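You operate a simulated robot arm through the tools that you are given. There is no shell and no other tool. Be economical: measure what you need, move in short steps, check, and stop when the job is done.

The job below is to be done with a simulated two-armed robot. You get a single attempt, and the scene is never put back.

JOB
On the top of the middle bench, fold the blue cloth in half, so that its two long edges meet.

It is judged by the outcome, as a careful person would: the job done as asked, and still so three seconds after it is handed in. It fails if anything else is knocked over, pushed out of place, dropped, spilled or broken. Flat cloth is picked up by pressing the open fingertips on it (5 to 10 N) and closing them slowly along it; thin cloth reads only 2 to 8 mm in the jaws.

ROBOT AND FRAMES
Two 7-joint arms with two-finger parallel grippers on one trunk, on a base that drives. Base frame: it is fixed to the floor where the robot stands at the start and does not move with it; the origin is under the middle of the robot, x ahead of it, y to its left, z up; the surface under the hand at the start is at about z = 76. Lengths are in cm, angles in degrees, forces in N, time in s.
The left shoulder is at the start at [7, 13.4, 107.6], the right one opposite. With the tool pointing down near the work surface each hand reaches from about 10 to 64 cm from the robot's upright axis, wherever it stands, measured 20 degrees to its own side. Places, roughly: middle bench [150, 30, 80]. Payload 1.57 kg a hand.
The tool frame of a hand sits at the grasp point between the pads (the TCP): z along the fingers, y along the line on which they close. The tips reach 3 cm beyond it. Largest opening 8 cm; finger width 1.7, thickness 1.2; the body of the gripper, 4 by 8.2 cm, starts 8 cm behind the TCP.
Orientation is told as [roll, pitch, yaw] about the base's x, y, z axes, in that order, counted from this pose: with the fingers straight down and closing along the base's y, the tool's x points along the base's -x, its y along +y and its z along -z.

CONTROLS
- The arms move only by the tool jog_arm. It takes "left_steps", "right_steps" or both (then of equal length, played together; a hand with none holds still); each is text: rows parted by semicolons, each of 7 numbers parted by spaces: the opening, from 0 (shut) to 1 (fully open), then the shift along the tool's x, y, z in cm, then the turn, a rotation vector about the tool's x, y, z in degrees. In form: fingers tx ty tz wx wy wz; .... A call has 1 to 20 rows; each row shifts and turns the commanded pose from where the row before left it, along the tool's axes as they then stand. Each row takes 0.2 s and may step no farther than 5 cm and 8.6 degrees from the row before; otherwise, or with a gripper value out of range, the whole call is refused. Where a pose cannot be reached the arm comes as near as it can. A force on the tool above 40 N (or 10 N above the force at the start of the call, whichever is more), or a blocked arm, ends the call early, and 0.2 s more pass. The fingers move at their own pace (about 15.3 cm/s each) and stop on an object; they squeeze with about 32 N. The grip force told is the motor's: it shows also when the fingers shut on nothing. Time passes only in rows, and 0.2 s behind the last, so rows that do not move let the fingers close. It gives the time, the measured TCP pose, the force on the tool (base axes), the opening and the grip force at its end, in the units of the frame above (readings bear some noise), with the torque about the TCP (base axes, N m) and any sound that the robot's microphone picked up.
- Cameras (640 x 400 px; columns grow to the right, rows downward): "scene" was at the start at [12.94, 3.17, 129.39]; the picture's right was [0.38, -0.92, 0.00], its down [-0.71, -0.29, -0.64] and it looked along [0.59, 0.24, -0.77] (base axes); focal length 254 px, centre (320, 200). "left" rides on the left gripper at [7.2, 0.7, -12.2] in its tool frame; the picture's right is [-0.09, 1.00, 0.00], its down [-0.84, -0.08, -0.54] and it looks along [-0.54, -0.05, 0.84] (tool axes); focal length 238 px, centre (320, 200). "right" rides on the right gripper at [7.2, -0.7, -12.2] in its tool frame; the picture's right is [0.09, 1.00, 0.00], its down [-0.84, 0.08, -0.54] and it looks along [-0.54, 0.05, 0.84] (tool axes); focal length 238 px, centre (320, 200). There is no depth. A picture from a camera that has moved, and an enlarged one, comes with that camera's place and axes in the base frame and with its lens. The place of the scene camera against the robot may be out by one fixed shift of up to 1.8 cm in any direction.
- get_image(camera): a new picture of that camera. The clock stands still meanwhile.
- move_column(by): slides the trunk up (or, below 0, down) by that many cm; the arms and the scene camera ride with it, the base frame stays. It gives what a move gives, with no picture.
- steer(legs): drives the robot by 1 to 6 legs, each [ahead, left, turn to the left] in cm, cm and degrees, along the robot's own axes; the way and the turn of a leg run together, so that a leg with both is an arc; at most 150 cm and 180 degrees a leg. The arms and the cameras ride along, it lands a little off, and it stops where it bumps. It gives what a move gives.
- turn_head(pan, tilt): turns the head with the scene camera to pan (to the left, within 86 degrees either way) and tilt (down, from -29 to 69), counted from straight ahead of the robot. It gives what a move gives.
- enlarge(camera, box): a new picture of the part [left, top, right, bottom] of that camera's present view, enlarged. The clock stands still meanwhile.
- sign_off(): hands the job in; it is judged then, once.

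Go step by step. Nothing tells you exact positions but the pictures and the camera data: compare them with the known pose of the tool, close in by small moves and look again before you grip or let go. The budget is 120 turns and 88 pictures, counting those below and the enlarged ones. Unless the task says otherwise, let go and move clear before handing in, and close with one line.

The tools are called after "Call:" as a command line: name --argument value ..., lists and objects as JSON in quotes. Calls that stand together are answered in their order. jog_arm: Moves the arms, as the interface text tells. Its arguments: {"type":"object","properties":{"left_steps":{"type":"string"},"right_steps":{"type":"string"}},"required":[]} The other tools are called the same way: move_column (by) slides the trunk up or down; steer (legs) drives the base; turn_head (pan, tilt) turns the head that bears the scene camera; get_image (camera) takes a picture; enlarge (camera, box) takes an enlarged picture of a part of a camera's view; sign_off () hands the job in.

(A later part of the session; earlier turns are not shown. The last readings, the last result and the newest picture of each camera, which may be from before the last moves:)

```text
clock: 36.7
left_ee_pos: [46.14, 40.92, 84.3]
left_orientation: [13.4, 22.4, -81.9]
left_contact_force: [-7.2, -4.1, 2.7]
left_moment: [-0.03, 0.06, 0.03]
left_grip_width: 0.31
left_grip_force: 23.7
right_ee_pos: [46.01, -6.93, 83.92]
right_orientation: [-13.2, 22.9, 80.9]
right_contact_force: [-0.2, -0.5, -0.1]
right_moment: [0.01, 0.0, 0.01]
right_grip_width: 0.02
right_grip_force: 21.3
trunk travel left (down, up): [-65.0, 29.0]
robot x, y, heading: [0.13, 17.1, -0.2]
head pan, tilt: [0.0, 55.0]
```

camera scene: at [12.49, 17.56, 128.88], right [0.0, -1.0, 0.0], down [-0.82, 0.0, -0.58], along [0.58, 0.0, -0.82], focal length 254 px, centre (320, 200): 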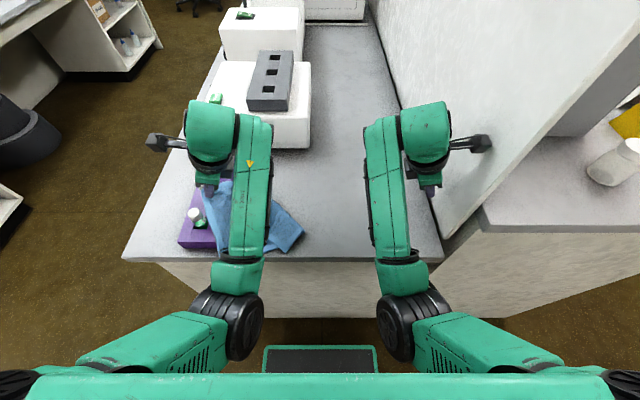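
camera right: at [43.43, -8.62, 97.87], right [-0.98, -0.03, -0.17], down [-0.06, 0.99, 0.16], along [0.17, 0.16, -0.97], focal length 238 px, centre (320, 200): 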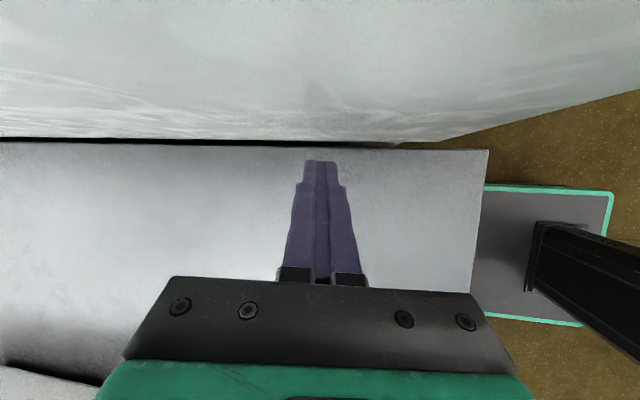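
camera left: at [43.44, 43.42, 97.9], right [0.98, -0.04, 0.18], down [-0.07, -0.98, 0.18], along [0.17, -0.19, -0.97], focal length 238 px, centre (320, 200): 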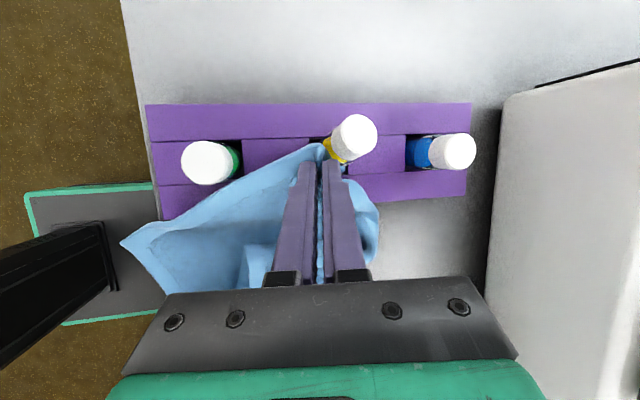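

Call:
jog_arm --left_steps "0 -0.46 0 -0.19 0 0 0;0 -0.46 0 -0.19 0 0 0;0 -0.46 0 -0.19 0 0 0;0 -0.46 0 -0.19 0 0 0;0 0 0 0 0 0 0" --right_steps "0 -0.46 0 -0.19 0 0 0;0 -0.46 0 -0.19 0 0 0;0 -0.46 0 -0.19 0 0 0;0 -0.46 0 -0.19 0 0 0;0 0 0 0 0 0 0"

Call:
get_image --camera "left"

Call:
get_image --camera "scene"

```text
clock: 37.9
left_ee_pos: [46.49, 40.37, 84.55]
left_orientation: [14.2, 24.0, -80.8]
left_contact_force: [0.5, -0.4, -0.1]
left_moment: [0.01, -0.01, -0.03]
left_grip_width: 0.34
left_grip_force: 24.4
right_ee_pos: [46.34, -6.3, 84.23]
right_orientation: [-13.8, 25.1, 79.8]
right_contact_force: [0.1, 0.3, -0.4]
right_moment: [0.0, 0.03, 0.02]
right_grip_width: 0.01
right_grip_force: 21.0
trunk travel left (down, up): [-65.0, 29.0]
robot x, y, heading: [0.42, 16.79, -0.1]
head pan, tilt: [0.0, 55.0]
```

```text
56 pictures are left
camera left: at [44.05, 41.71, 98.34], right [0.98, -0.03, 0.18], down [-0.05, -0.99, 0.12], along [0.18, -0.13, -0.98], focal length 238 px, centre (320, 200)
```

left: 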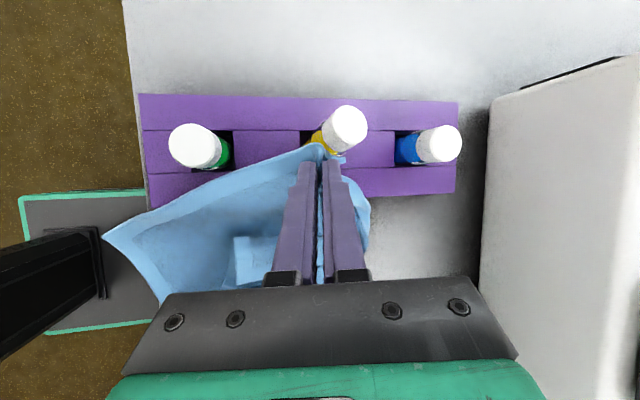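

```text
55 pictures are left
camera scene: at [13.04, 17.32, 128.81], right [0.0, -1.0, 0.0], down [-0.82, 0.0, -0.57], along [0.57, 0.0, -0.82], focal length 254 px, centre (320, 200)
```

scene: 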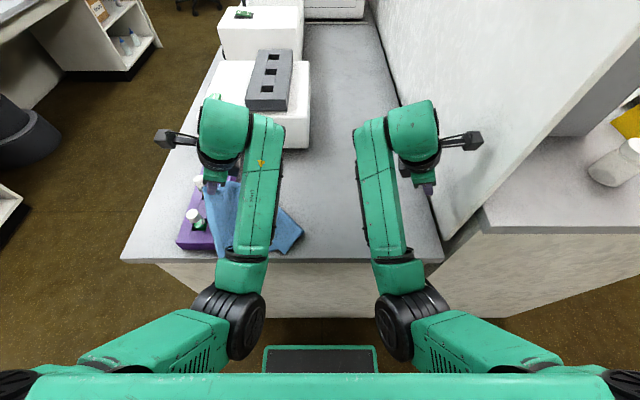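

The forces are now gone. I'll raise the trunk so the hands and the held corner go straight up, clear of the vials, without any change of joints.

Call:
move_column --by 12

Call:
get_image --camera "left"

Call:
get_image --camera "scene"

```text
clock: 39.4
left_ee_pos: [46.57, 40.45, 96.45]
left_orientation: [14.0, 24.0, -80.9]
left_contact_force: [-0.1, 0.5, 0.1]
left_moment: [0.0, -0.04, -0.03]
left_grip_width: 0.29
left_grip_force: 24.5
right_ee_pos: [46.37, -6.37, 96.2]
right_orientation: [-13.8, 25.1, 79.7]
right_contact_force: [-0.7, -0.1, -0.3]
right_moment: [0.0, -0.01, -0.01]
right_grip_width: 0.0
right_grip_force: 21.1
trunk travel left (down, up): [-77.0, 17.0]
robot x, y, heading: [0.15, 17.22, 0.0]
head pan, tilt: [0.0, 55.0]
```

```text
54 pictures are left
camera left: at [44.06, 41.71, 110.31], right [0.98, -0.03, 0.18], down [-0.05, -0.99, 0.12], along [0.18, -0.13, -0.98], focal length 238 px, centre (320, 200)
```

left: 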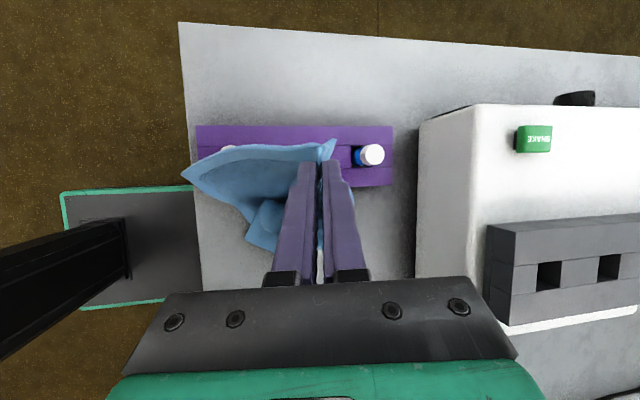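

```text
53 pictures are left
camera scene: at [13.06, 17.31, 140.81], right [0.0, -1.0, 0.0], down [-0.82, 0.0, -0.57], along [0.57, 0.0, -0.82], focal length 254 px, centre (320, 200)
```

scene: 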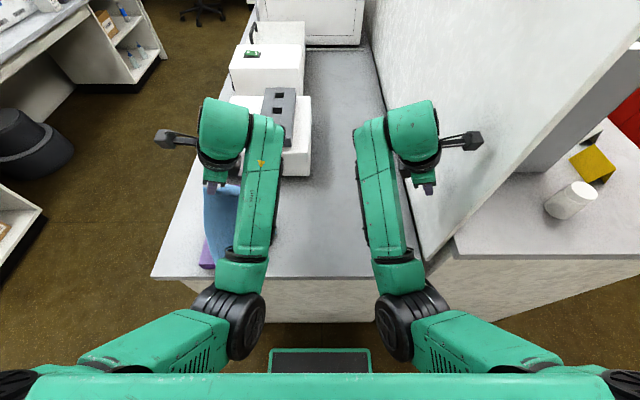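

The corner is clear of the vials. I'll test whether the free right arm can straighten here before moving the one that holds the cloth.

Call:
jog_arm --right_steps "0 0 0 0 0 -5 0;0 0 0 0 0 -5 0;0 0 0 0 0 -5 0;0 0 0 0 0 -5 0;0 0 0 0 0 -5 0"

```text
clock: 39.9
left_ee_pos: [46.49, 40.94, 96.54]
left_orientation: [14.0, 23.9, -80.6]
left_contact_force: [0.3, -1.7, 0.2]
left_moment: [0.13, 0.05, -0.02]
left_grip_width: 0.31
left_grip_force: 24.7
right_ee_pos: [46.15, -6.8, 95.9]
right_orientation: [-12.7, 22.3, 81.2]
right_contact_force: [-14.8, 41.0, -7.0]
right_moment: [-6.28, -2.73, -2.08]
right_grip_width: 0.0
right_grip_force: 21.3
trunk travel left (down, up): [-77.0, 17.0]
robot x, y, heading: [-0.1, 17.27, 0.1]
head pan, tilt: [0.0, 55.0]
stopped in row 2 (right hand): the force on the tool passed its limit at 45 N (the readings are from after the stop); the commanded pose is now the measured one
```

The right wrist touches the side panel. I'll move it inward, then raise the trunk fully so the cloth hangs free, and back away to sort the arms out in open space.

Call:
jog_arm --right_steps "0 -0.45 0 -0.22 0 0 0;0 -0.45 0 -0.22 0 0 0;0 -0.45 0 -0.22 0 0 0"

Call:
move_column --by 17

Call:
get_image --camera "left"

Call:
get_image --camera "scene"

```text
clock: 40.7
left_ee_pos: [46.53, 40.51, 96.58]
left_orientation: [14.2, 24.1, -80.6]
left_contact_force: [-0.5, 1.0, -0.9]
left_moment: [0.0, -0.02, -0.02]
left_grip_width: 0.31
left_grip_force: 23.8
right_ee_pos: [45.98, -7.15, 96.05]
right_orientation: [-12.9, 23.9, 80.3]
right_contact_force: [-0.8, 0.8, -0.8]
right_moment: [-0.03, -0.02, -0.05]
right_grip_width: 0.01
right_grip_force: 21.6
trunk travel left (down, up): [-77.0, 17.0]
robot x, y, heading: [-0.09, 17.41, 0.1]
head pan, tilt: [0.0, 55.0]
```

```text
clock: 42.6
left_ee_pos: [46.5, 40.58, 113.56]
left_orientation: [14.0, 24.2, -80.7]
left_contact_force: [0.2, -1.0, -0.2]
left_moment: [0.02, -0.03, 0.0]
left_grip_width: 0.3
left_grip_force: 23.6
right_ee_pos: [46.05, -7.18, 113.16]
right_orientation: [-13.2, 23.9, 80.3]
right_contact_force: [0.2, 0.7, 0.3]
right_moment: [0.02, -0.03, -0.02]
right_grip_width: 0.01
right_grip_force: 21.1
trunk travel left (down, up): [-94.0, 0.0]
robot x, y, heading: [-0.04, 17.07, 0.1]
head pan, tilt: [0.0, 55.0]
```

```text
52 pictures are left
camera left: at [44.01, 41.87, 127.32], right [0.98, -0.02, 0.18], down [-0.05, -0.99, 0.12], along [0.18, -0.13, -0.98], focal length 238 px, centre (320, 200)
```

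left: 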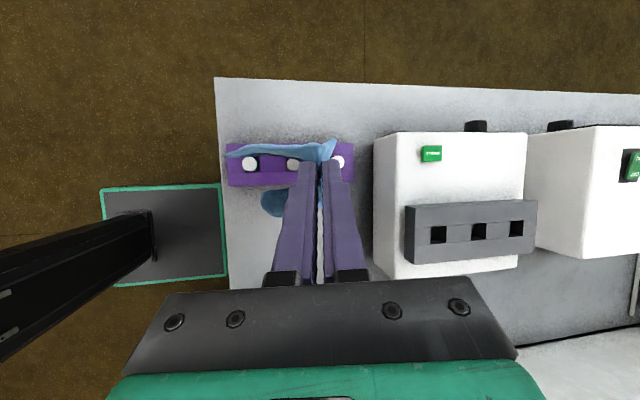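

```text
51 pictures are left
camera scene: at [13.06, 17.36, 157.81], right [0.0, -1.0, 0.0], down [-0.82, 0.0, -0.57], along [0.57, 0.0, -0.82], focal length 254 px, centre (320, 200)
```

scene: 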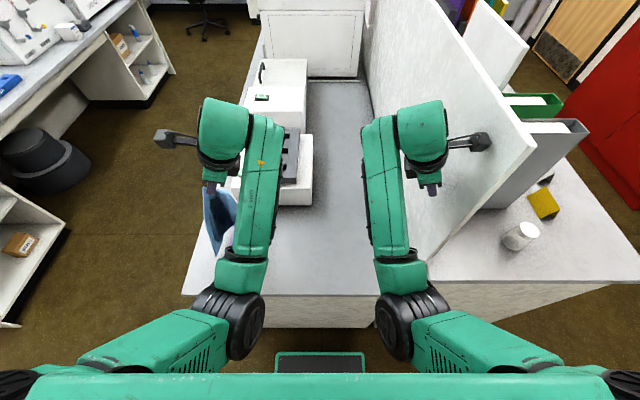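

Call:
enlarge --camera "left" --box '[180, 110, 400, 247]'

Call:
enlarge --camera "scene" --box '[170, 150, 330, 250]'

```text
2.91 times, centred on (290, 178) of left
camera zoom: at [44.01, 41.87, 127.32], right [0.98, -0.02, 0.18], down [-0.05, -0.99, 0.12], along [0.18, -0.13, -0.98], focal length 693 px, centre (407, 262)
```

zoom: 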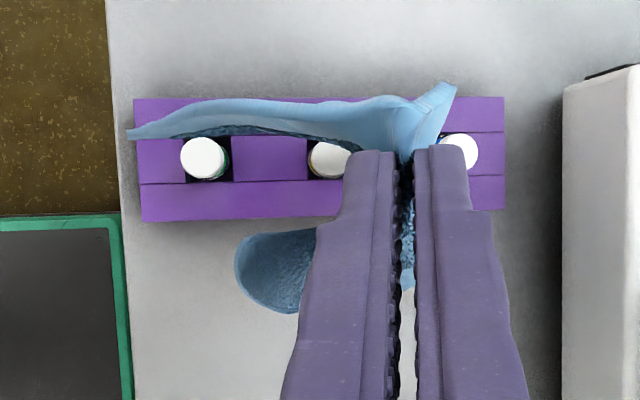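

```text
4.00 times, centred on (250, 200) of scene
camera zoom: at [13.06, 17.36, 157.81], right [0.0, -1.0, 0.0], down [-0.82, 0.0, -0.57], along [0.57, 0.0, -0.82], focal length 1016 px, centre (600, 200)
```

zoom: 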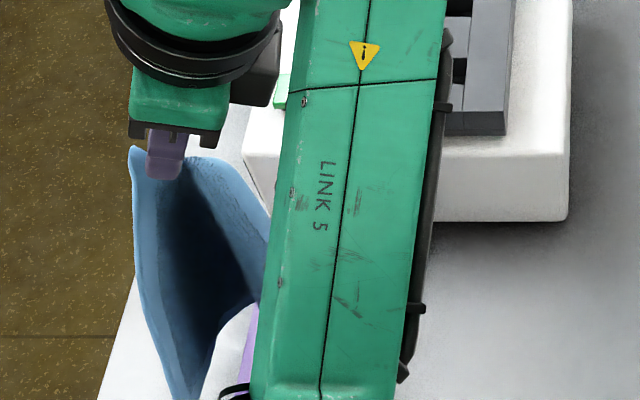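

The vials are upright in their rack, and the cloth hangs from the left hand well above them, its lowest corner just on the bench at y≈35. I'll back away.

Call:
steer --legs '[[-12, 0, 0]]'

Call:
get_image --camera "left"

```text
clock: 43.8
left_ee_pos: [35.12, 40.43, 113.34]
left_orientation: [13.8, 24.3, -80.9]
left_contact_force: [0.3, -0.4, 0.3]
left_moment: [-0.03, -0.04, -0.05]
left_grip_width: 0.3
left_grip_force: 24.1
right_ee_pos: [34.52, -7.15, 113.01]
right_orientation: [-13.0, 23.9, 80.2]
right_contact_force: [0.8, -0.3, 0.0]
right_moment: [-0.01, 0.01, -0.02]
right_grip_width: 0.01
right_grip_force: 21.2
trunk travel left (down, up): [-94.0, 0.0]
robot x, y, heading: [-11.87, 17.18, 0.1]
head pan, tilt: [0.0, 55.0]
```

```text
48 pictures are left
camera left: at [32.64, 41.72, 127.2], right [0.98, -0.03, 0.18], down [-0.05, -0.99, 0.12], along [0.18, -0.13, -0.98], focal length 238 px, centre (320, 200)
```

left: 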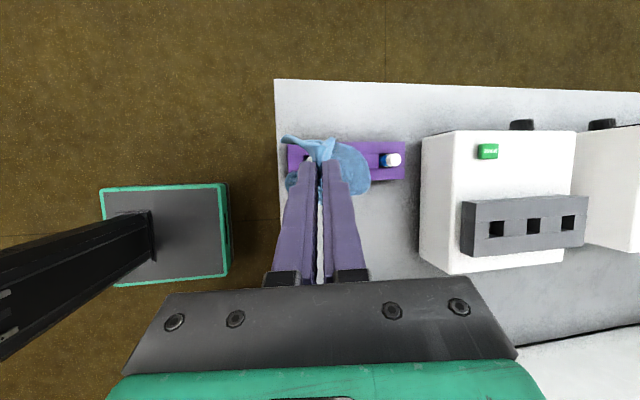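

Call:
enlarge --camera "left" --box '[250, 110, 430, 223]'

Call:
turn_head --pan 35 --tilt 45

Call:
get_image --camera "scene"

```text
3.54 times, centred on (340, 166) of left
camera zoom: at [32.64, 41.72, 127.2], right [0.98, -0.03, 0.18], down [-0.05, -0.99, 0.12], along [0.18, -0.13, -0.98], focal length 844 px, centre (249, 319)
```

zoom: 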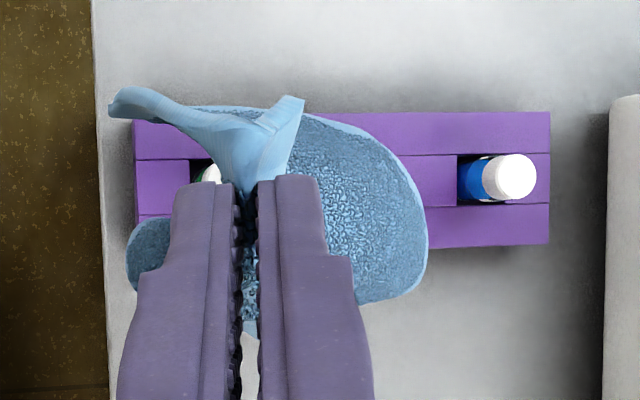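

```text
clock: 44.8
left_ee_pos: [34.77, 40.58, 113.52]
left_orientation: [14.2, 24.3, -80.8]
left_contact_force: [0.1, -0.7, 0.1]
left_moment: [0.0, -0.05, -0.01]
left_grip_width: 0.32
left_grip_force: 24.0
right_ee_pos: [34.35, -7.34, 113.22]
right_orientation: [-13.3, 24.0, 80.0]
right_contact_force: [-0.6, -0.3, -0.4]
right_moment: [0.02, 0.02, -0.04]
right_grip_width: 0.0
right_grip_force: 21.4
trunk travel left (down, up): [-94.0, 0.0]
robot x, y, heading: [-11.97, 16.96, -0.0]
head pan, tilt: [35.0, 45.0]
```

```text
46 pictures are left
camera scene: at [0.74, 21.96, 159.15], right [0.57, -0.82, 0.0], down [-0.58, -0.4, -0.71], along [0.58, 0.4, -0.71], focal length 254 px, centre (320, 200)
```

scene: 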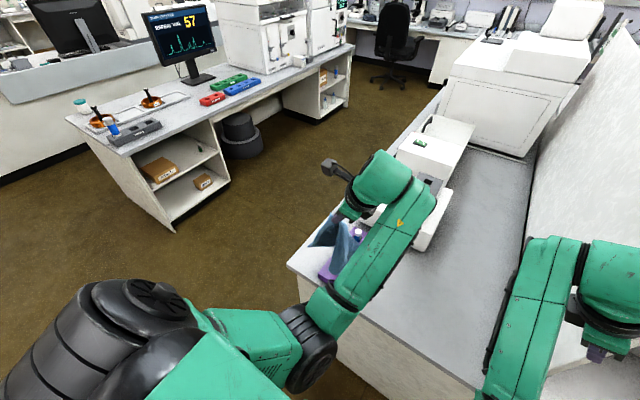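

The cloth hangs free and the rack is undisturbed. I'll continue back until the cloth is off the bench.

Call:
steer --legs '[[-10, 0, 0], [-20, 0, 0]]'

Call:
turn_head --pan 20 --tilt 40

Call:
get_image --camera "scene"

Call:
get_image --camera "left"

```text
clock: 47.2
left_ee_pos: [5.21, 40.55, 113.19]
left_orientation: [13.9, 24.3, -81.0]
left_contact_force: [-0.4, -0.4, -0.5]
left_moment: [0.03, -0.02, -0.01]
left_grip_width: 0.32
left_grip_force: 24.6
right_ee_pos: [4.75, -7.32, 112.94]
right_orientation: [-13.0, 24.1, 80.2]
right_contact_force: [0.2, 0.5, -0.1]
right_moment: [-0.02, 0.05, -0.02]
right_grip_width: 0.0
right_grip_force: 21.8
trunk travel left (down, up): [-94.0, 0.0]
robot x, y, heading: [-42.12, 17.16, -0.2]
head pan, tilt: [35.0, 45.0]
```

```text
clock: 47.9
left_ee_pos: [4.87, 40.6, 113.56]
left_orientation: [14.1, 24.3, -80.8]
left_contact_force: [-0.3, 0.2, 0.2]
left_moment: [0.0, -0.06, -0.04]
left_grip_width: 0.31
left_grip_force: 23.8
right_ee_pos: [4.29, -7.43, 113.16]
right_orientation: [-13.2, 24.1, 80.0]
right_contact_force: [0.1, 1.0, 0.2]
right_moment: [0.02, 0.0, -0.01]
right_grip_width: 0.01
right_grip_force: 21.5
trunk travel left (down, up): [-94.0, 0.0]
robot x, y, heading: [-41.61, 17.27, -0.2]
head pan, tilt: [20.0, 40.0]
```

```text
45 pictures are left
camera scene: at [-28.02, 20.26, 159.89], right [0.34, -0.94, 0.0], down [-0.6, -0.22, -0.77], along [0.72, 0.26, -0.64], focal length 254 px, centre (320, 200)
```

scene: 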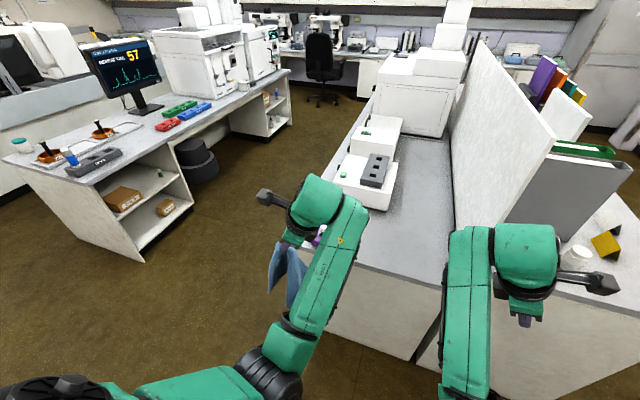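

```text
44 pictures are left
camera left: at [2.26, 41.79, 127.38], right [0.98, -0.03, 0.18], down [-0.05, -0.99, 0.12], along [0.18, -0.13, -0.98], focal length 238 px, centre (320, 200)
```

left: 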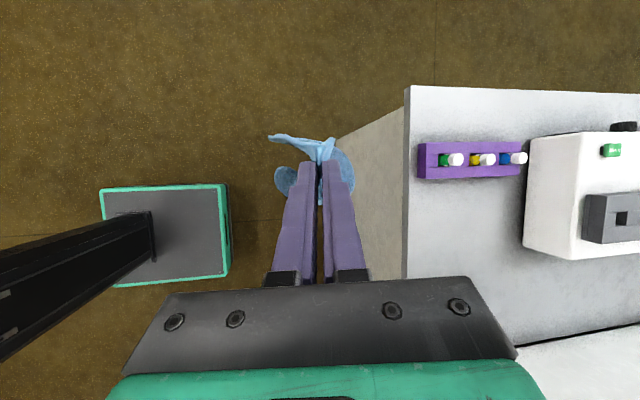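

The rack and all three vials are in place, and the cloth hangs free in the left hand. Now I'll unwind the arms in open space, trying the right one first.

Call:
jog_arm --right_steps "0 -1 0 -0.5 0 -4 0;0 -1 0 -0.4 0 -4 0;0 -1 0 -0.3 0 -4 0;0 -1 0 -0.2 0 -4 0;0 -1 0 -0.1 0 -4 0;0 -1 0 0 0 -4 0;0 0 0 0 0 0 0"

```text
clock: 48.9
left_ee_pos: [4.82, 40.62, 113.53]
left_orientation: [14.1, 24.4, -80.7]
left_contact_force: [0.6, 0.2, -0.8]
left_moment: [0.02, -0.03, -0.04]
left_grip_width: 0.32
left_grip_force: 24.3
right_ee_pos: [4.36, -9.09, 113.71]
right_orientation: [-13.4, 17.1, 79.4]
right_contact_force: [-0.4, 0.3, 0.0]
right_moment: [0.0, 0.02, 0.0]
right_grip_width: 0.0
right_grip_force: 21.2
trunk travel left (down, up): [-94.0, 0.0]
robot x, y, heading: [-41.86, 17.29, -0.5]
head pan, tilt: [20.0, 40.0]
stopped in row 4 (right hand): the arm was blocked; the commanded pose is now the measured one
```

Call:
jog_arm --right_steps "0 0 1.5 0 6 0 0;0 0 1.5 -0.2 6 0 0;0 0 1.4 -0.4 6 0 0;0 0 1.3 -0.6 6 0 0;0 0 1.2 -0.8 6 0 0;0 0 1 -1 6 0 0;0 0 1 -1 6 0 0;0 0 0 0 0 0 0"

```text
clock: 50.6
left_ee_pos: [4.82, 40.63, 113.61]
left_orientation: [14.1, 24.3, -80.8]
left_contact_force: [0.2, 0.2, 0.4]
left_moment: [-0.01, -0.04, 0.01]
left_grip_width: 0.32
left_grip_force: 23.9
right_ee_pos: [-3.02, -8.05, 114.19]
right_orientation: [-55.0, 28.7, 86.4]
right_contact_force: [-0.4, 0.2, -0.5]
right_moment: [0.01, 0.01, 0.02]
right_grip_width: 0.0
right_grip_force: 21.3
right hand out of reach, approached as far as the arm can: row 7
trunk travel left (down, up): [-94.0, 0.0]
robot x, y, heading: [-41.81, 17.07, -0.2]
head pan, tilt: [20.0, 40.0]
stopped in row 8 (right hand): the arm was blocked; the commanded pose is now the measured one
```

Call:
jog_arm --right_steps "0 -1.3 -0.6 -0.4 0 -2.3 3.3;0 -1.3 -0.6 -0.4 0 -2.3 3.3;0 -1.4 -0.5 -0.3 0 -2.3 3.3;0 -1.4 -0.4 -0.3 0 -2.3 3.3;0 -1.5 -0.3 -0.2 0 -2.3 3.3;0 -1.5 -0.2 -0.1 0 -2.3 3.3;0 -1.5 0 0 0 -2.3 3.3;0 0 0 0 0 0 0"

Call:
turn_head --pan 0 --tilt 60

Call:
get_image --camera "scene"

```text
clock: 51.3
left_ee_pos: [4.8, 40.56, 113.57]
left_orientation: [14.1, 24.3, -80.8]
left_contact_force: [0.1, 0.0, -0.6]
left_moment: [0.03, -0.02, 0.0]
left_grip_width: 0.34
left_grip_force: 24.6
right_ee_pos: [-2.21, -5.07, 114.1]
right_orientation: [-55.0, 26.2, 90.3]
right_contact_force: [-0.1, -0.9, 0.0]
right_moment: [0.0, 0.02, 0.0]
right_grip_width: 0.02
right_grip_force: 20.9
right hand out of reach, approached as far as the arm can: row 2
trunk travel left (down, up): [-94.0, 0.0]
robot x, y, heading: [-41.84, 16.83, -0.1]
head pan, tilt: [20.0, 40.0]
stopped in row 3 (right hand): the arm was blocked; the commanded pose is now the measured one
```

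```text
clock: 52.1
left_ee_pos: [4.8, 40.53, 113.54]
left_orientation: [14.0, 24.3, -80.8]
left_contact_force: [0.2, -0.3, -0.1]
left_moment: [-0.01, 0.02, 0.0]
left_grip_width: 0.35
left_grip_force: 24.5
right_ee_pos: [-2.27, -5.22, 114.14]
right_orientation: [-55.0, 26.3, 90.3]
right_contact_force: [-0.3, 0.5, -0.3]
right_moment: [0.0, -0.01, -0.03]
right_grip_width: 0.01
right_grip_force: 21.2
trunk travel left (down, up): [-94.0, 0.0]
robot x, y, heading: [-41.81, 17.15, 0.1]
head pan, tilt: [0.0, 60.0]
```

```text
43 pictures are left
camera scene: at [-29.31, 17.36, 157.21], right [0.0, -1.0, 0.0], down [-0.87, 0.0, -0.5], along [0.5, 0.0, -0.87], focal length 254 px, centre (320, 200)
```

scene: 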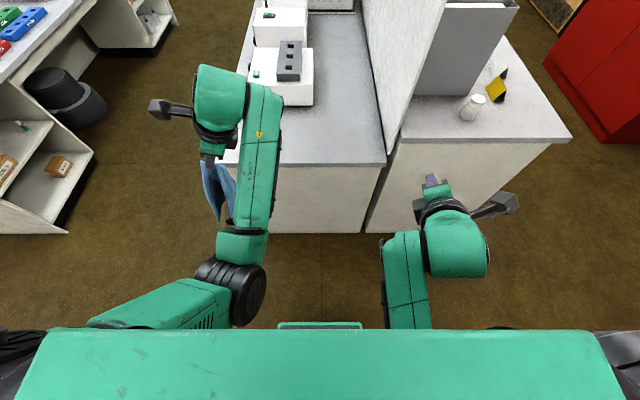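

Those rotations are at a wrist limit. I'll try unwinding the yaw of the right hand, back toward its starting orientation.

Call:
jog_arm --right_steps "0 0 0 0 -2.6 4.4 3.1;0 0 0 0 -2.6 4.4 3.1;0 0 0 0 -2.6 4.4 3.1;0 0 0 0 -2.6 4.4 3.1;0 0 0 0 -2.6 4.4 3.1;0 0 0 0 -2.6 4.4 3.1;0 0 0 0 0 0 0"

```text
clock: 53.3
left_ee_pos: [4.9, 40.62, 113.47]
left_orientation: [14.0, 24.3, -80.8]
left_contact_force: [0.3, 0.0, 0.4]
left_moment: [0.01, -0.03, -0.02]
left_grip_width: 0.33
left_grip_force: 24.4
right_ee_pos: [-2.23, -6.38, 114.22]
right_orientation: [-59.1, 33.4, 62.0]
right_contact_force: [0.4, 0.1, 0.6]
right_moment: [-0.02, 0.02, 0.04]
right_grip_width: 0.0
right_grip_force: 21.4
trunk travel left (down, up): [-94.0, 0.0]
robot x, y, heading: [-42.24, 16.89, 0.1]
head pan, tilt: [0.0, 60.0]
stopped in row 6 (right hand): the arm was blocked; the commanded pose is now the measured one
```

Call:
jog_arm --right_steps "0 0 0 0 -6 0 0;0 0 0 0 -6 0 0;0 0 0 0 -6 0 0;0 0 0 0 -6 0 0;0 0 0 0 -6 0 0;0 0 0 0 -6 0 0;0 0 0 0 0 0 0"

Call:
jog_arm --right_steps "0 0 0 0 0 0 6;0 0 0 0 0 0 6;0 0 0 0 0 0 6;0 0 0 0 0 0 6;0 0 0 0 0 0 6;0 0 0 0 0 0 0"

```text
clock: 54.1
left_ee_pos: [4.99, 40.54, 113.53]
left_orientation: [14.1, 24.3, -80.7]
left_contact_force: [0.7, 0.2, -1.0]
left_moment: [0.0, -0.04, -0.04]
left_grip_width: 0.31
left_grip_force: 24.0
right_ee_pos: [-2.33, -8.84, 114.53]
right_orientation: [-49.5, 42.1, 61.0]
right_contact_force: [0.7, 0.3, -0.3]
right_moment: [0.02, -0.01, -0.01]
right_grip_width: 0.0
right_grip_force: 21.0
trunk travel left (down, up): [-94.0, 0.0]
robot x, y, heading: [-41.83, 17.04, -0.1]
head pan, tilt: [0.0, 60.0]
stopped in row 3 (right hand): the arm was blocked; the commanded pose is now the measured one
```

```text
clock: 55.5
left_ee_pos: [4.95, 40.66, 113.51]
left_orientation: [14.2, 24.3, -80.7]
left_contact_force: [0.0, 0.3, 0.4]
left_moment: [0.04, -0.01, -0.01]
left_grip_width: 0.3
left_grip_force: 24.1
right_ee_pos: [-2.33, -9.74, 114.97]
right_orientation: [-62.4, 19.0, 40.8]
right_contact_force: [-0.2, 0.3, -0.1]
right_moment: [-0.01, -0.04, -0.01]
right_grip_width: 0.01
right_grip_force: 21.7
trunk travel left (down, up): [-94.0, 0.0]
robot x, y, heading: [-41.69, 17.08, -0.2]
head pan, tilt: [0.0, 60.0]
```

Call:
jog_arm --right_steps "0 0 0 0 0 0 7;0 0 0 0 0 0 7;0 0 0 0 0 0 7;0 0 0 0 0 0 7;0 0 0 0 0 0 7;0 0 0 0 0 0 0"

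Call:
get_image --camera "scene"

```text
clock: 56.9
left_ee_pos: [4.73, 40.57, 113.4]
left_orientation: [14.1, 24.3, -80.8]
left_contact_force: [-0.7, 0.2, -0.6]
left_moment: [0.02, -0.04, 0.0]
left_grip_width: 0.32
left_grip_force: 24.6
right_ee_pos: [-2.12, -10.64, 115.77]
right_orientation: [-66.9, -10.8, 26.7]
right_contact_force: [0.0, 0.5, 0.8]
right_moment: [-0.03, -0.01, 0.04]
right_grip_width: 0.0
right_grip_force: 21.2
trunk travel left (down, up): [-94.0, 0.0]
robot x, y, heading: [-42.3, 17.0, -0.2]
head pan, tilt: [0.0, 60.0]
```

```text
42 pictures are left
camera scene: at [-29.3, 17.36, 157.21], right [0.0, -1.0, 0.0], down [-0.87, 0.0, -0.5], along [0.5, 0.0, -0.87], focal length 254 px, centre (320, 200)
```

scene: 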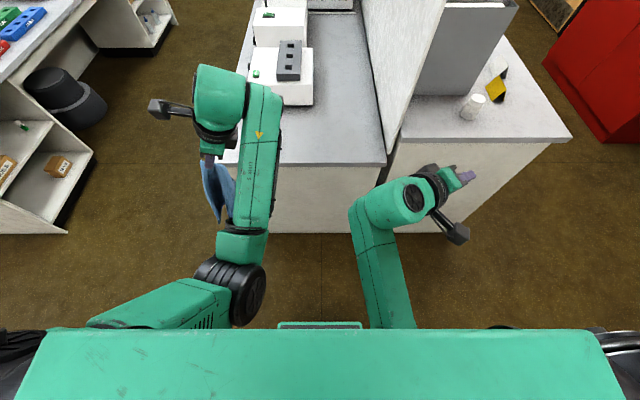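

Call:
jog_arm --right_steps "0 0 0 0 -7 0 0;0 0 0 0 -7 0 0;0 0 0 0 -7 0 0;0 0 0 0 -7 0 0;0 0 0 0 -7 0 0;0 0 0 0 -7 0 0;0 0 0 0 -7 0 0;0 0 0 0 -7 0 0;0 0 0 0 -7 0 0;0 0 0 0 0 0 0"

Call:
get_image --camera "scene"

```text
clock: 57.3
left_ee_pos: [4.87, 40.57, 113.5]
left_orientation: [14.0, 24.3, -80.7]
left_contact_force: [0.2, 0.1, 0.4]
left_moment: [-0.02, -0.01, -0.04]
left_grip_width: 0.33
left_grip_force: 24.3
right_ee_pos: [-2.3, -10.87, 115.27]
right_orientation: [-63.8, -8.6, 28.0]
right_contact_force: [0.1, -0.7, -0.5]
right_moment: [-0.02, 0.0, 0.02]
right_grip_width: 0.0
right_grip_force: 20.8
trunk travel left (down, up): [-94.0, 0.0]
robot x, y, heading: [-41.83, 16.95, 0.0]
head pan, tilt: [0.0, 60.0]
stopped in row 1 (right hand): the arm was blocked; the commanded pose is now the measured one
```

```text
41 pictures are left
camera scene: at [-29.32, 17.32, 157.21], right [0.0, -1.0, 0.0], down [-0.87, 0.0, -0.5], along [0.5, 0.0, -0.87], focal length 254 px, centre (320, 200)
```

scene: 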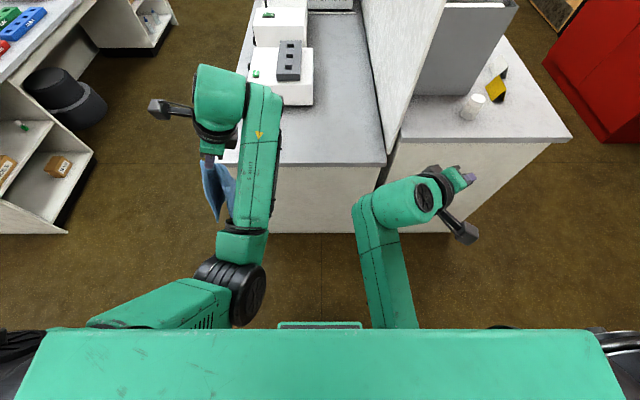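

Call:
steer --legs '[[-15, 0, 0]]'

Call:
jog_arm --right_steps "0 -2.6 -0.27 1.44 0 0 0;0 -2.6 -0.27 1.44 0 0 0;0 -2.6 -0.27 1.44 0 0 0;0 -2.6 -0.27 1.44 0 0 0;0 -2.6 -0.27 1.44 0 0 0;0 -2.6 -0.27 1.44 0 0 0;0 -2.6 -0.27 1.44 0 0 0;0 0 0 0 0 0 0"

Call:
get_image --camera "scene"

```text
clock: 58.6
left_ee_pos: [-9.96, 40.61, 113.41]
left_orientation: [13.9, 24.3, -80.9]
left_contact_force: [0.3, -0.7, -0.8]
left_moment: [0.01, -0.04, 0.0]
left_grip_width: 0.3
left_grip_force: 24.8
right_ee_pos: [-17.17, -10.8, 115.11]
right_orientation: [-63.6, -8.3, 28.0]
right_contact_force: [-0.3, -0.3, 0.6]
right_moment: [0.0, 0.01, 0.01]
right_grip_width: 0.0
right_grip_force: 22.0
trunk travel left (down, up): [-94.0, 0.0]
robot x, y, heading: [-57.21, 17.62, 0.2]
head pan, tilt: [0.0, 60.0]
```

```text
clock: 60.4
left_ee_pos: [-10.19, 40.53, 113.51]
left_orientation: [14.1, 24.3, -80.8]
left_contact_force: [0.4, 0.1, 0.3]
left_moment: [0.0, -0.02, -0.01]
left_grip_width: 0.29
left_grip_force: 24.2
right_ee_pos: [3.4, -11.02, 115.31]
right_orientation: [-63.7, -8.5, 27.9]
right_contact_force: [0.4, -0.6, 0.3]
right_moment: [-0.01, -0.03, 0.01]
right_grip_width: 0.01
right_grip_force: 20.9
trunk travel left (down, up): [-94.0, 0.0]
robot x, y, heading: [-57.17, 16.92, -0.3]
head pan, tilt: [0.0, 60.0]
```

```text
40 pictures are left
camera scene: at [-44.36, 17.32, 157.21], right [0.0, -1.0, 0.0], down [-0.87, 0.0, -0.5], along [0.5, 0.0, -0.87], focal length 254 px, centre (320, 200)
```

scene: 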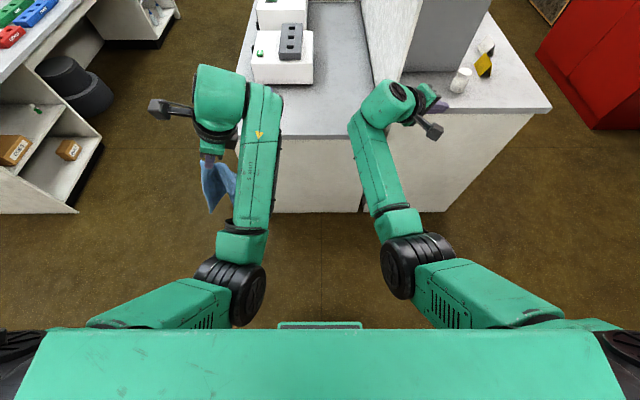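

Moving forward freed it. I'll try straightening the right hand here.

Call:
jog_arm --right_steps "0 0 0 0 -7 0 0;0 0 0 0 -7 0 0;0 0 0 0 -7 0 0;0 0 0 0 -7 0 0;0 0 0 0 -7 0 0;0 0 0 0 -7 0 0;0 0 0 0 -7 0 0;0 0 0 0 -7 0 0;0 0 0 0 -7 0 0;0 0 0 0 0 0 0"

Call:
get_image --camera "scene"

```text
clock: 62.6
left_ee_pos: [-10.19, 40.53, 113.55]
left_orientation: [14.1, 24.3, -80.8]
left_contact_force: [-0.2, -0.1, -0.4]
left_moment: [0.01, -0.03, -0.05]
left_grip_width: 0.29
left_grip_force: 24.4
right_ee_pos: [3.39, -10.96, 115.36]
right_orientation: [-0.6, -8.5, 28.0]
right_contact_force: [-0.4, -0.5, 0.0]
right_moment: [0.02, -0.02, -0.01]
right_grip_width: 0.01
right_grip_force: 21.4
trunk travel left (down, up): [-94.0, 0.0]
robot x, y, heading: [-56.61, 17.2, -0.2]
head pan, tilt: [0.0, 60.0]
```

```text
39 pictures are left
camera scene: at [-44.37, 17.4, 157.21], right [0.0, -1.0, 0.0], down [-0.87, 0.0, -0.5], along [0.5, 0.0, -0.87], focal length 254 px, centre (320, 200)
```

scene: 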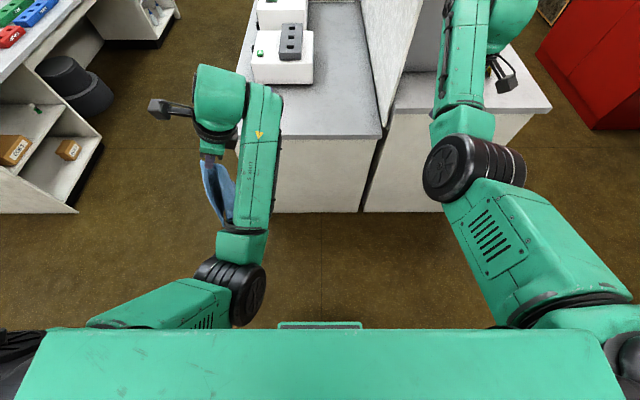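

The right arm is free now. I'll level it, and extend the left arm forward the same way.

Call:
jog_arm --left_steps "0 -0.32 1.95 0.32 0 0 0;0 -0.32 1.95 0.32 0 0 0;0 -0.32 1.95 0.32 0 0 0;0 -0.32 1.95 0.32 0 0 0;0 -0.32 1.95 0.32 0 0 0;0 -0.32 1.95 0.32 0 0 0;0 0 0 0 0 0 0" --right_steps "0 0 0 0 0 4.25 0;0 0 0 0 0 4.25 0;0 0 0 0 0 0 7;0 0 0 0 0 0 7;0 0 0 0 0 0 7;0 0 0 0 0 0 7;0 0 0 0 0 0 0"

Call:
jog_arm --left_steps "0 0 0 0 5 0 0;0 0 0 0 5 0 0;0 0 0 0 4 0 0;0 0 0 0 0 -6 0;0 0 0 0 0 -6 0;0 0 0 0 0 -6 0;0 0 0 0 0 -6 0;0 0 0 0 0 0 0"

Call:
get_image --camera "scene"

```text
clock: 64.2
left_ee_pos: [1.63, 40.32, 113.64]
left_orientation: [14.1, 24.3, -80.8]
left_contact_force: [0.3, -0.6, -0.4]
left_moment: [-0.03, -0.05, -0.04]
left_grip_width: 0.32
left_grip_force: 24.0
right_ee_pos: [3.43, -11.06, 115.31]
right_orientation: [-0.6, -0.3, -0.3]
right_contact_force: [-0.6, -0.2, -0.8]
right_moment: [-0.01, 0.02, -0.01]
right_grip_width: 0.0
right_grip_force: 21.1
trunk travel left (down, up): [-94.0, 0.0]
robot x, y, heading: [-56.81, 16.95, 0.1]
head pan, tilt: [0.0, 60.0]
```

```text
clock: 66.0
left_ee_pos: [1.81, 40.34, 113.65]
left_orientation: [0.1, 0.2, -80.9]
left_contact_force: [-0.5, 0.2, -0.4]
left_moment: [0.01, -0.04, -0.02]
left_grip_width: 0.32
left_grip_force: 24.4
right_ee_pos: [3.39, -11.08, 115.34]
right_orientation: [-0.6, -0.4, 0.0]
right_contact_force: [-0.8, 1.1, 0.0]
right_moment: [0.02, 0.04, 0.01]
right_grip_width: 0.01
right_grip_force: 21.0
trunk travel left (down, up): [-94.0, 0.0]
robot x, y, heading: [-56.98, 16.98, -0.2]
head pan, tilt: [0.0, 60.0]
```

```text
38 pictures are left
camera scene: at [-44.35, 17.37, 157.21], right [0.0, -1.0, 0.0], down [-0.87, 0.0, -0.5], along [0.5, 0.0, -0.87], focal length 254 px, centre (320, 200)
```

scene: 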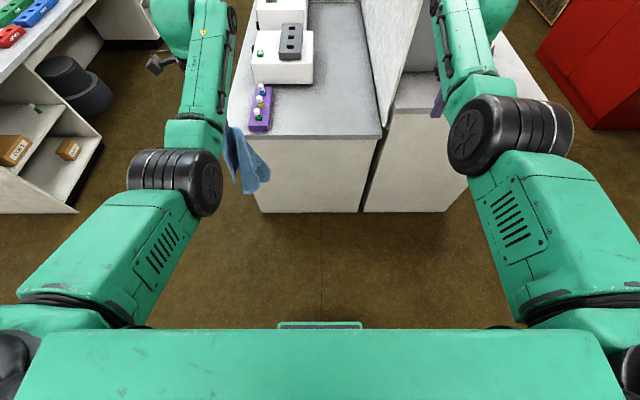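

Both arms are free and level again. I'll bring them in to a comfortable central stance, with the right hand yawed back to 90.

Call:
jog_arm --left_steps "0 0 0 0 0 0 4.6;0 0 0 0 0 0 4.6;0 -2.4 -2 0 0 0 0;0 -2.4 -2 0 0 0 0;0 -2.4 -2 0 0 0 0;0 -2.4 -2 0 0 0 0;0 0 -2 0 0 0 0;0 0 0 0 0 0 0;0 0 0 0 0 0 0;0 0 0 0 0 0 0;0 0 0 0 0 0 0;0 0 0 0 0 0 0;0 0 0 0 0 0 0;0 0 0 0 0 0 0;0 0 0 0 0 0 0;0 0 0 0 0 0 0;0 0 0 0 0 0 0;0 0 0 0 0 0 0" --right_steps "0.5 2.2 2.8 0 0 0 0;0.5 2.2 2.8 0 0 0 0;0.5 2.2 2.8 0 0 0 0;0.5 2.2 2.8 0 0 0 0;0.5 2.2 2.8 0 0 0 0;0.5 0 0 0 0 0 -7.5;0.5 0 0 0 0 0 -7.5;0.5 0 0 0 0 0 -7.5;0.5 0 0 0 0 0 -7.5;0.5 0 0 0 0 0 -7.5;0.5 0 0 0 0 0 -7.5;0.5 0 0 0 0 0 -7.5;0.5 0 0 0 0 0 -7.5;0.5 0 0 0 0 0 -7.5;0.5 0 0 0 0 0 -7.5;0.5 0 0 0 0 0 -7.5;0.5 0 0 0 0 0 -7.5;0.5 0 0 0 0 0 0"

Call:
get_image --camera "scene"

Call:
get_image --camera "right"

```text
clock: 69.8
left_ee_pos: [-4.68, 32.97, 111.1]
left_orientation: [0.5, 1.8, -88.7]
left_contact_force: [0.6, -0.1, -0.8]
left_moment: [0.03, -0.01, 0.04]
left_grip_width: 0.29
left_grip_force: 24.6
left hand out of reach, approached as far as the arm can: row 5, 6, 7
right_ee_pos: [-3.64, 1.34, 112.51]
right_orientation: [-0.4, 1.2, 89.1]
right_contact_force: [0.4, 0.0, -0.4]
right_moment: [-0.03, 0.05, 0.01]
right_grip_width: 4.02
right_grip_force: 0.0
right hand out of reach, approached as far as the arm can: row 4, 5
trunk travel left (down, up): [-94.0, 0.0]
robot x, y, heading: [-56.83, 17.36, -0.0]
head pan, tilt: [0.0, 60.0]
```

```text
37 pictures are left
camera scene: at [-44.36, 17.37, 157.21], right [0.0, -1.0, 0.0], down [-0.87, 0.0, -0.5], along [0.5, 0.0, -0.87], focal length 254 px, centre (320, 200)
```

scene: 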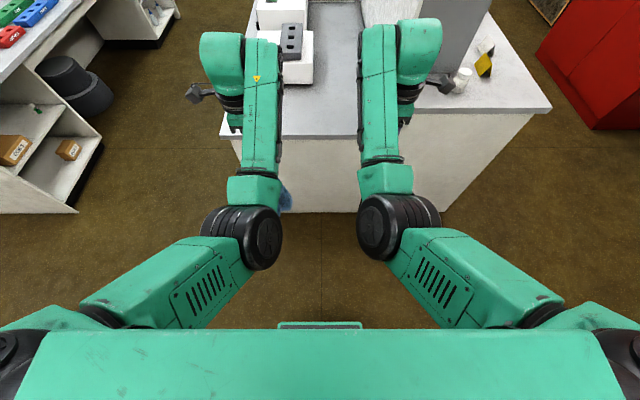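

```text
36 pictures are left
camera right: at [-3.13, -5.65, 124.77], right [-1.0, -0.08, 0.0], down [-0.07, 0.85, 0.52], along [-0.04, 0.52, -0.85], focal length 238 px, centre (320, 200)
```

right: 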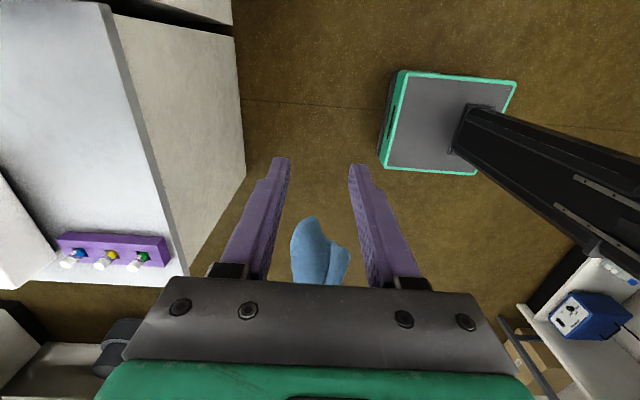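

The arms are now elbow-in, which limits reach toward the middle. I'll test whether the right arm can get back to its starting stance (elbow out), by unyawing and retracting.

Call:
jog_arm --right_steps "0.5 0 0 0 0 0 7.5;0.5 0 0 0 0 0 7.5;0.5 0 0 0 0 0 7.5;0.5 0 0 0 0 0 7.5;0.5 0 0 0 0 0 7.5;0.5 0 0 0 0 0 7.5;0.5 0 0 0 0 0 7.5;0.5 0 0 0 0 0 7.5;0.5 0 0 0 0 0 7.5;0.5 0 0 0 0 0 7.5;0.5 0 0 0 0 0 7.5;0.5 0 0 0 0 0 7.5"

Call:
jog_arm --right_steps "0.5 2 1.2 -1.4 0 0 0;0.5 2 1.2 -1.4 0 0 0;0.5 2 1.2 -1.4 0 0 0;0.5 2 1.2 -1.4 0 0 0;0.5 2 1.2 -1.4 0 0 0;0.5 2 1.2 -1.4 0 0 0;0.5 2 1.2 -1.4 0 0 0;0.5 2 1.2 -1.4 0 0 0;0.5 0 0 0 0 0 0"

Call:
get_image --camera "scene"

```text
clock: 72.4
left_ee_pos: [-4.65, 33.01, 110.97]
left_orientation: [0.3, 1.8, -88.6]
left_contact_force: [-0.2, 0.6, -1.1]
left_moment: [0.02, -0.05, 0.02]
left_grip_width: 0.31
left_grip_force: 24.7
right_ee_pos: [-3.85, 1.29, 112.33]
right_orientation: [-1.4, -0.4, -1.0]
right_contact_force: [-0.1, 0.7, 0.4]
right_moment: [0.02, 0.03, 0.0]
right_grip_width: 4.0
right_grip_force: 0.1
trunk travel left (down, up): [-94.0, 0.0]
robot x, y, heading: [-57.07, 17.46, 0.0]
head pan, tilt: [0.0, 60.0]
```

```text
clock: 74.4
left_ee_pos: [-4.61, 33.11, 110.94]
left_orientation: [0.2, 1.8, -88.6]
left_contact_force: [0.0, 0.5, -0.8]
left_moment: [-0.02, -0.06, 0.03]
left_grip_width: 0.28
left_grip_force: 24.1
right_ee_pos: [-4.09, 9.75, 111.43]
right_orientation: [-1.9, -1.3, -2.0]
right_contact_force: [-0.1, -0.1, -1.2]
right_moment: [0.01, 0.03, 0.0]
right_grip_width: 4.0
right_grip_force: 0.1
right hand out of reach, approached as far as the arm can: row 1, 2, 3, 4, 5, 6, 7, 8
trunk travel left (down, up): [-94.0, 0.0]
robot x, y, heading: [-57.37, 17.18, 0.1]
head pan, tilt: [0.0, 60.0]
```

```text
35 pictures are left
camera scene: at [-44.36, 17.37, 157.21], right [0.0, -1.0, 0.0], down [-0.87, 0.0, -0.5], along [0.5, 0.0, -0.87], focal length 254 px, centre (320, 200)
```

scene: 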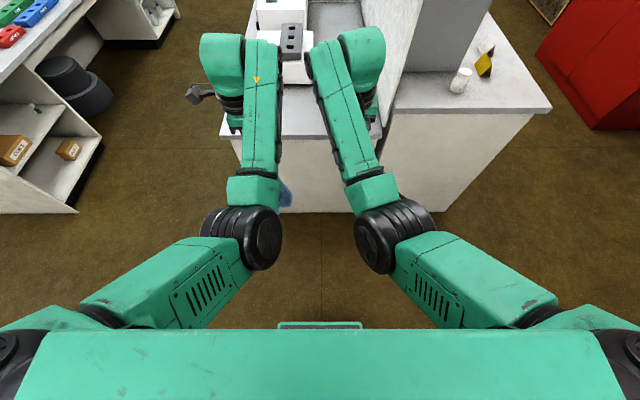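

Call:
jog_arm --right_steps "0.5 0 -3 0 0 0 0;0.5 0 -3 0 0 0 0;0.5 0 -3 0 0 0 0;0.5 0 -3 0 0 0 0;0.5 0 -3 0 0 0 0;0.5 0 -3 0 0 0 0;0.5 0 -3 0 0 0 0;0.5 0 -3 0 0 0 0;0.5 0 -3 0 0 0 0;0.5 -2 -2 1 0 0 0;0.5 -2 0 1 0 0 0;0.5 0 0 0 0 0 0;0.5 0 0 0 0 0 0"

Call:
get_image --camera "scene"

```text
clock: 77.2
left_ee_pos: [-4.74, 32.94, 110.89]
left_orientation: [0.3, 1.8, -88.5]
left_contact_force: [-0.1, 1.3, -0.9]
left_moment: [0.01, 0.0, 0.01]
left_grip_width: 0.33
left_grip_force: 24.2
right_ee_pos: [-0.63, -17.25, 109.05]
right_orientation: [-0.6, -0.3, -0.1]
right_contact_force: [0.1, -0.4, 0.6]
right_moment: [-0.01, 0.0, 0.01]
right_grip_width: 3.99
right_grip_force: 0.1
right hand out of reach, approached as far as the arm can: row 2
trunk travel left (down, up): [-94.0, 0.0]
robot x, y, heading: [-56.93, 16.95, -0.1]
head pan, tilt: [0.0, 60.0]
```

```text
34 pictures are left
camera scene: at [-44.4, 17.34, 157.21], right [0.0, -1.0, 0.0], down [-0.87, 0.0, -0.5], along [0.5, 0.0, -0.87], focal length 254 px, centre (320, 200)
```

scene: 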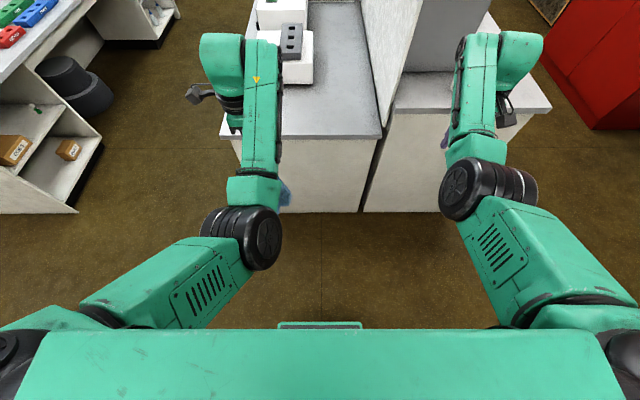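

Call:
jog_arm --right_steps "0.5 2 0 0 0 0 0;0.5 2 0 0 0 0 0;0.5 2 0 0 0 0 0;0.5 2 0 0 0 0 0;0.5 2 0 0 0 0 0;0.5 2 0 0 0 0 0;0.5 2 0 0 0 0 0;0.5 0 0 0 0 0 0"

Call:
get_image --camera "scene"

```text
clock: 79.0
left_ee_pos: [-4.57, 33.03, 110.91]
left_orientation: [0.2, 1.8, -88.6]
left_contact_force: [-0.1, 0.4, -0.6]
left_moment: [0.02, -0.03, 0.02]
left_grip_width: 0.31
left_grip_force: 24.4
right_ee_pos: [-14.78, -17.01, 109.05]
right_orientation: [-0.6, -0.4, -0.2]
right_contact_force: [0.3, -0.6, 0.0]
right_moment: [-0.02, 0.0, -0.01]
right_grip_width: 4.02
right_grip_force: 0.0
trunk travel left (down, up): [-94.0, 0.0]
robot x, y, heading: [-56.83, 16.96, -0.2]
head pan, tilt: [0.0, 60.0]
```

```text
33 pictures are left
camera scene: at [-44.35, 17.36, 157.21], right [0.0, -1.0, 0.0], down [-0.87, 0.0, -0.5], along [0.5, 0.0, -0.87], focal length 254 px, centre (320, 200)
```

scene: 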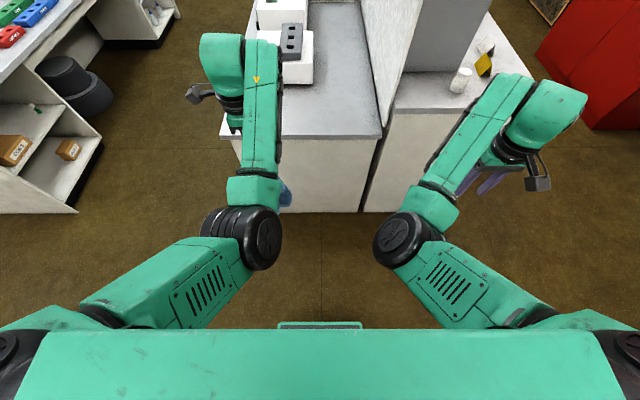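

Call:
jog_arm --right_steps "0.5 0 0 0 0 0 -8.5;0.5 0 0 0 0 0 -8.5;0.5 0 0 0 0 0 -8.5;0.5 0 0 0 0 0 -8.5;0.5 0 0 0 0 0 -8.5;0.5 0 0 0 0 0 -8.5;0.5 0 0 0 0 0 -8.5;0.5 0 0 0 0 0 -8.5;0.5 0 0 0 0 0 -8.5;0.5 0 0 0 0 0 -8.5;0.5 0 0 0 0 0 -8.5;0.5 0 0 0 0 0 -8.5;0.5 0 0 0 0 0 -8.5;0.5 0 0 0 0 0 -8.5;0.5 0 0 0 0 0 -8.5;0.5 0 0 0 0 0 -8.5;0.5 0 0 0 0 0 -8.5;0.5 0 0 0 0 0 -8.5;0.5 0 0 0 0 0 -8.5;0.5 0 0 0 0 0 -8.5"

Call:
get_image --camera "scene"

```text
clock: 83.2
left_ee_pos: [-4.67, 32.85, 110.92]
left_orientation: [0.3, 1.9, -88.6]
left_contact_force: [0.2, -0.5, -0.3]
left_moment: [0.02, -0.03, 0.02]
left_grip_width: 0.3
left_grip_force: 24.3
right_ee_pos: [-11.3, -16.81, 104.37]
right_orientation: [0.5, 0.4, 170.0]
right_contact_force: [-0.6, 0.4, -0.4]
right_moment: [0.0, -0.04, 0.0]
right_grip_width: 4.0
right_grip_force: 0.1
right hand out of reach, approached as far as the arm can: row 16, 17, 18, 19
trunk travel left (down, up): [-94.0, 0.0]
robot x, y, heading: [-57.25, 16.89, 0.0]
head pan, tilt: [0.0, 60.0]
```

```text
32 pictures are left
camera scene: at [-44.47, 17.13, 157.21], right [0.0, -1.0, 0.0], down [-0.87, 0.0, -0.5], along [0.5, 0.0, -0.87], focal length 254 px, centre (320, 200)
```

scene: 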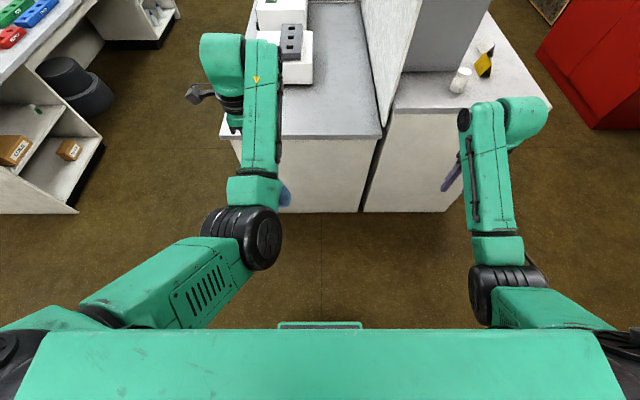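

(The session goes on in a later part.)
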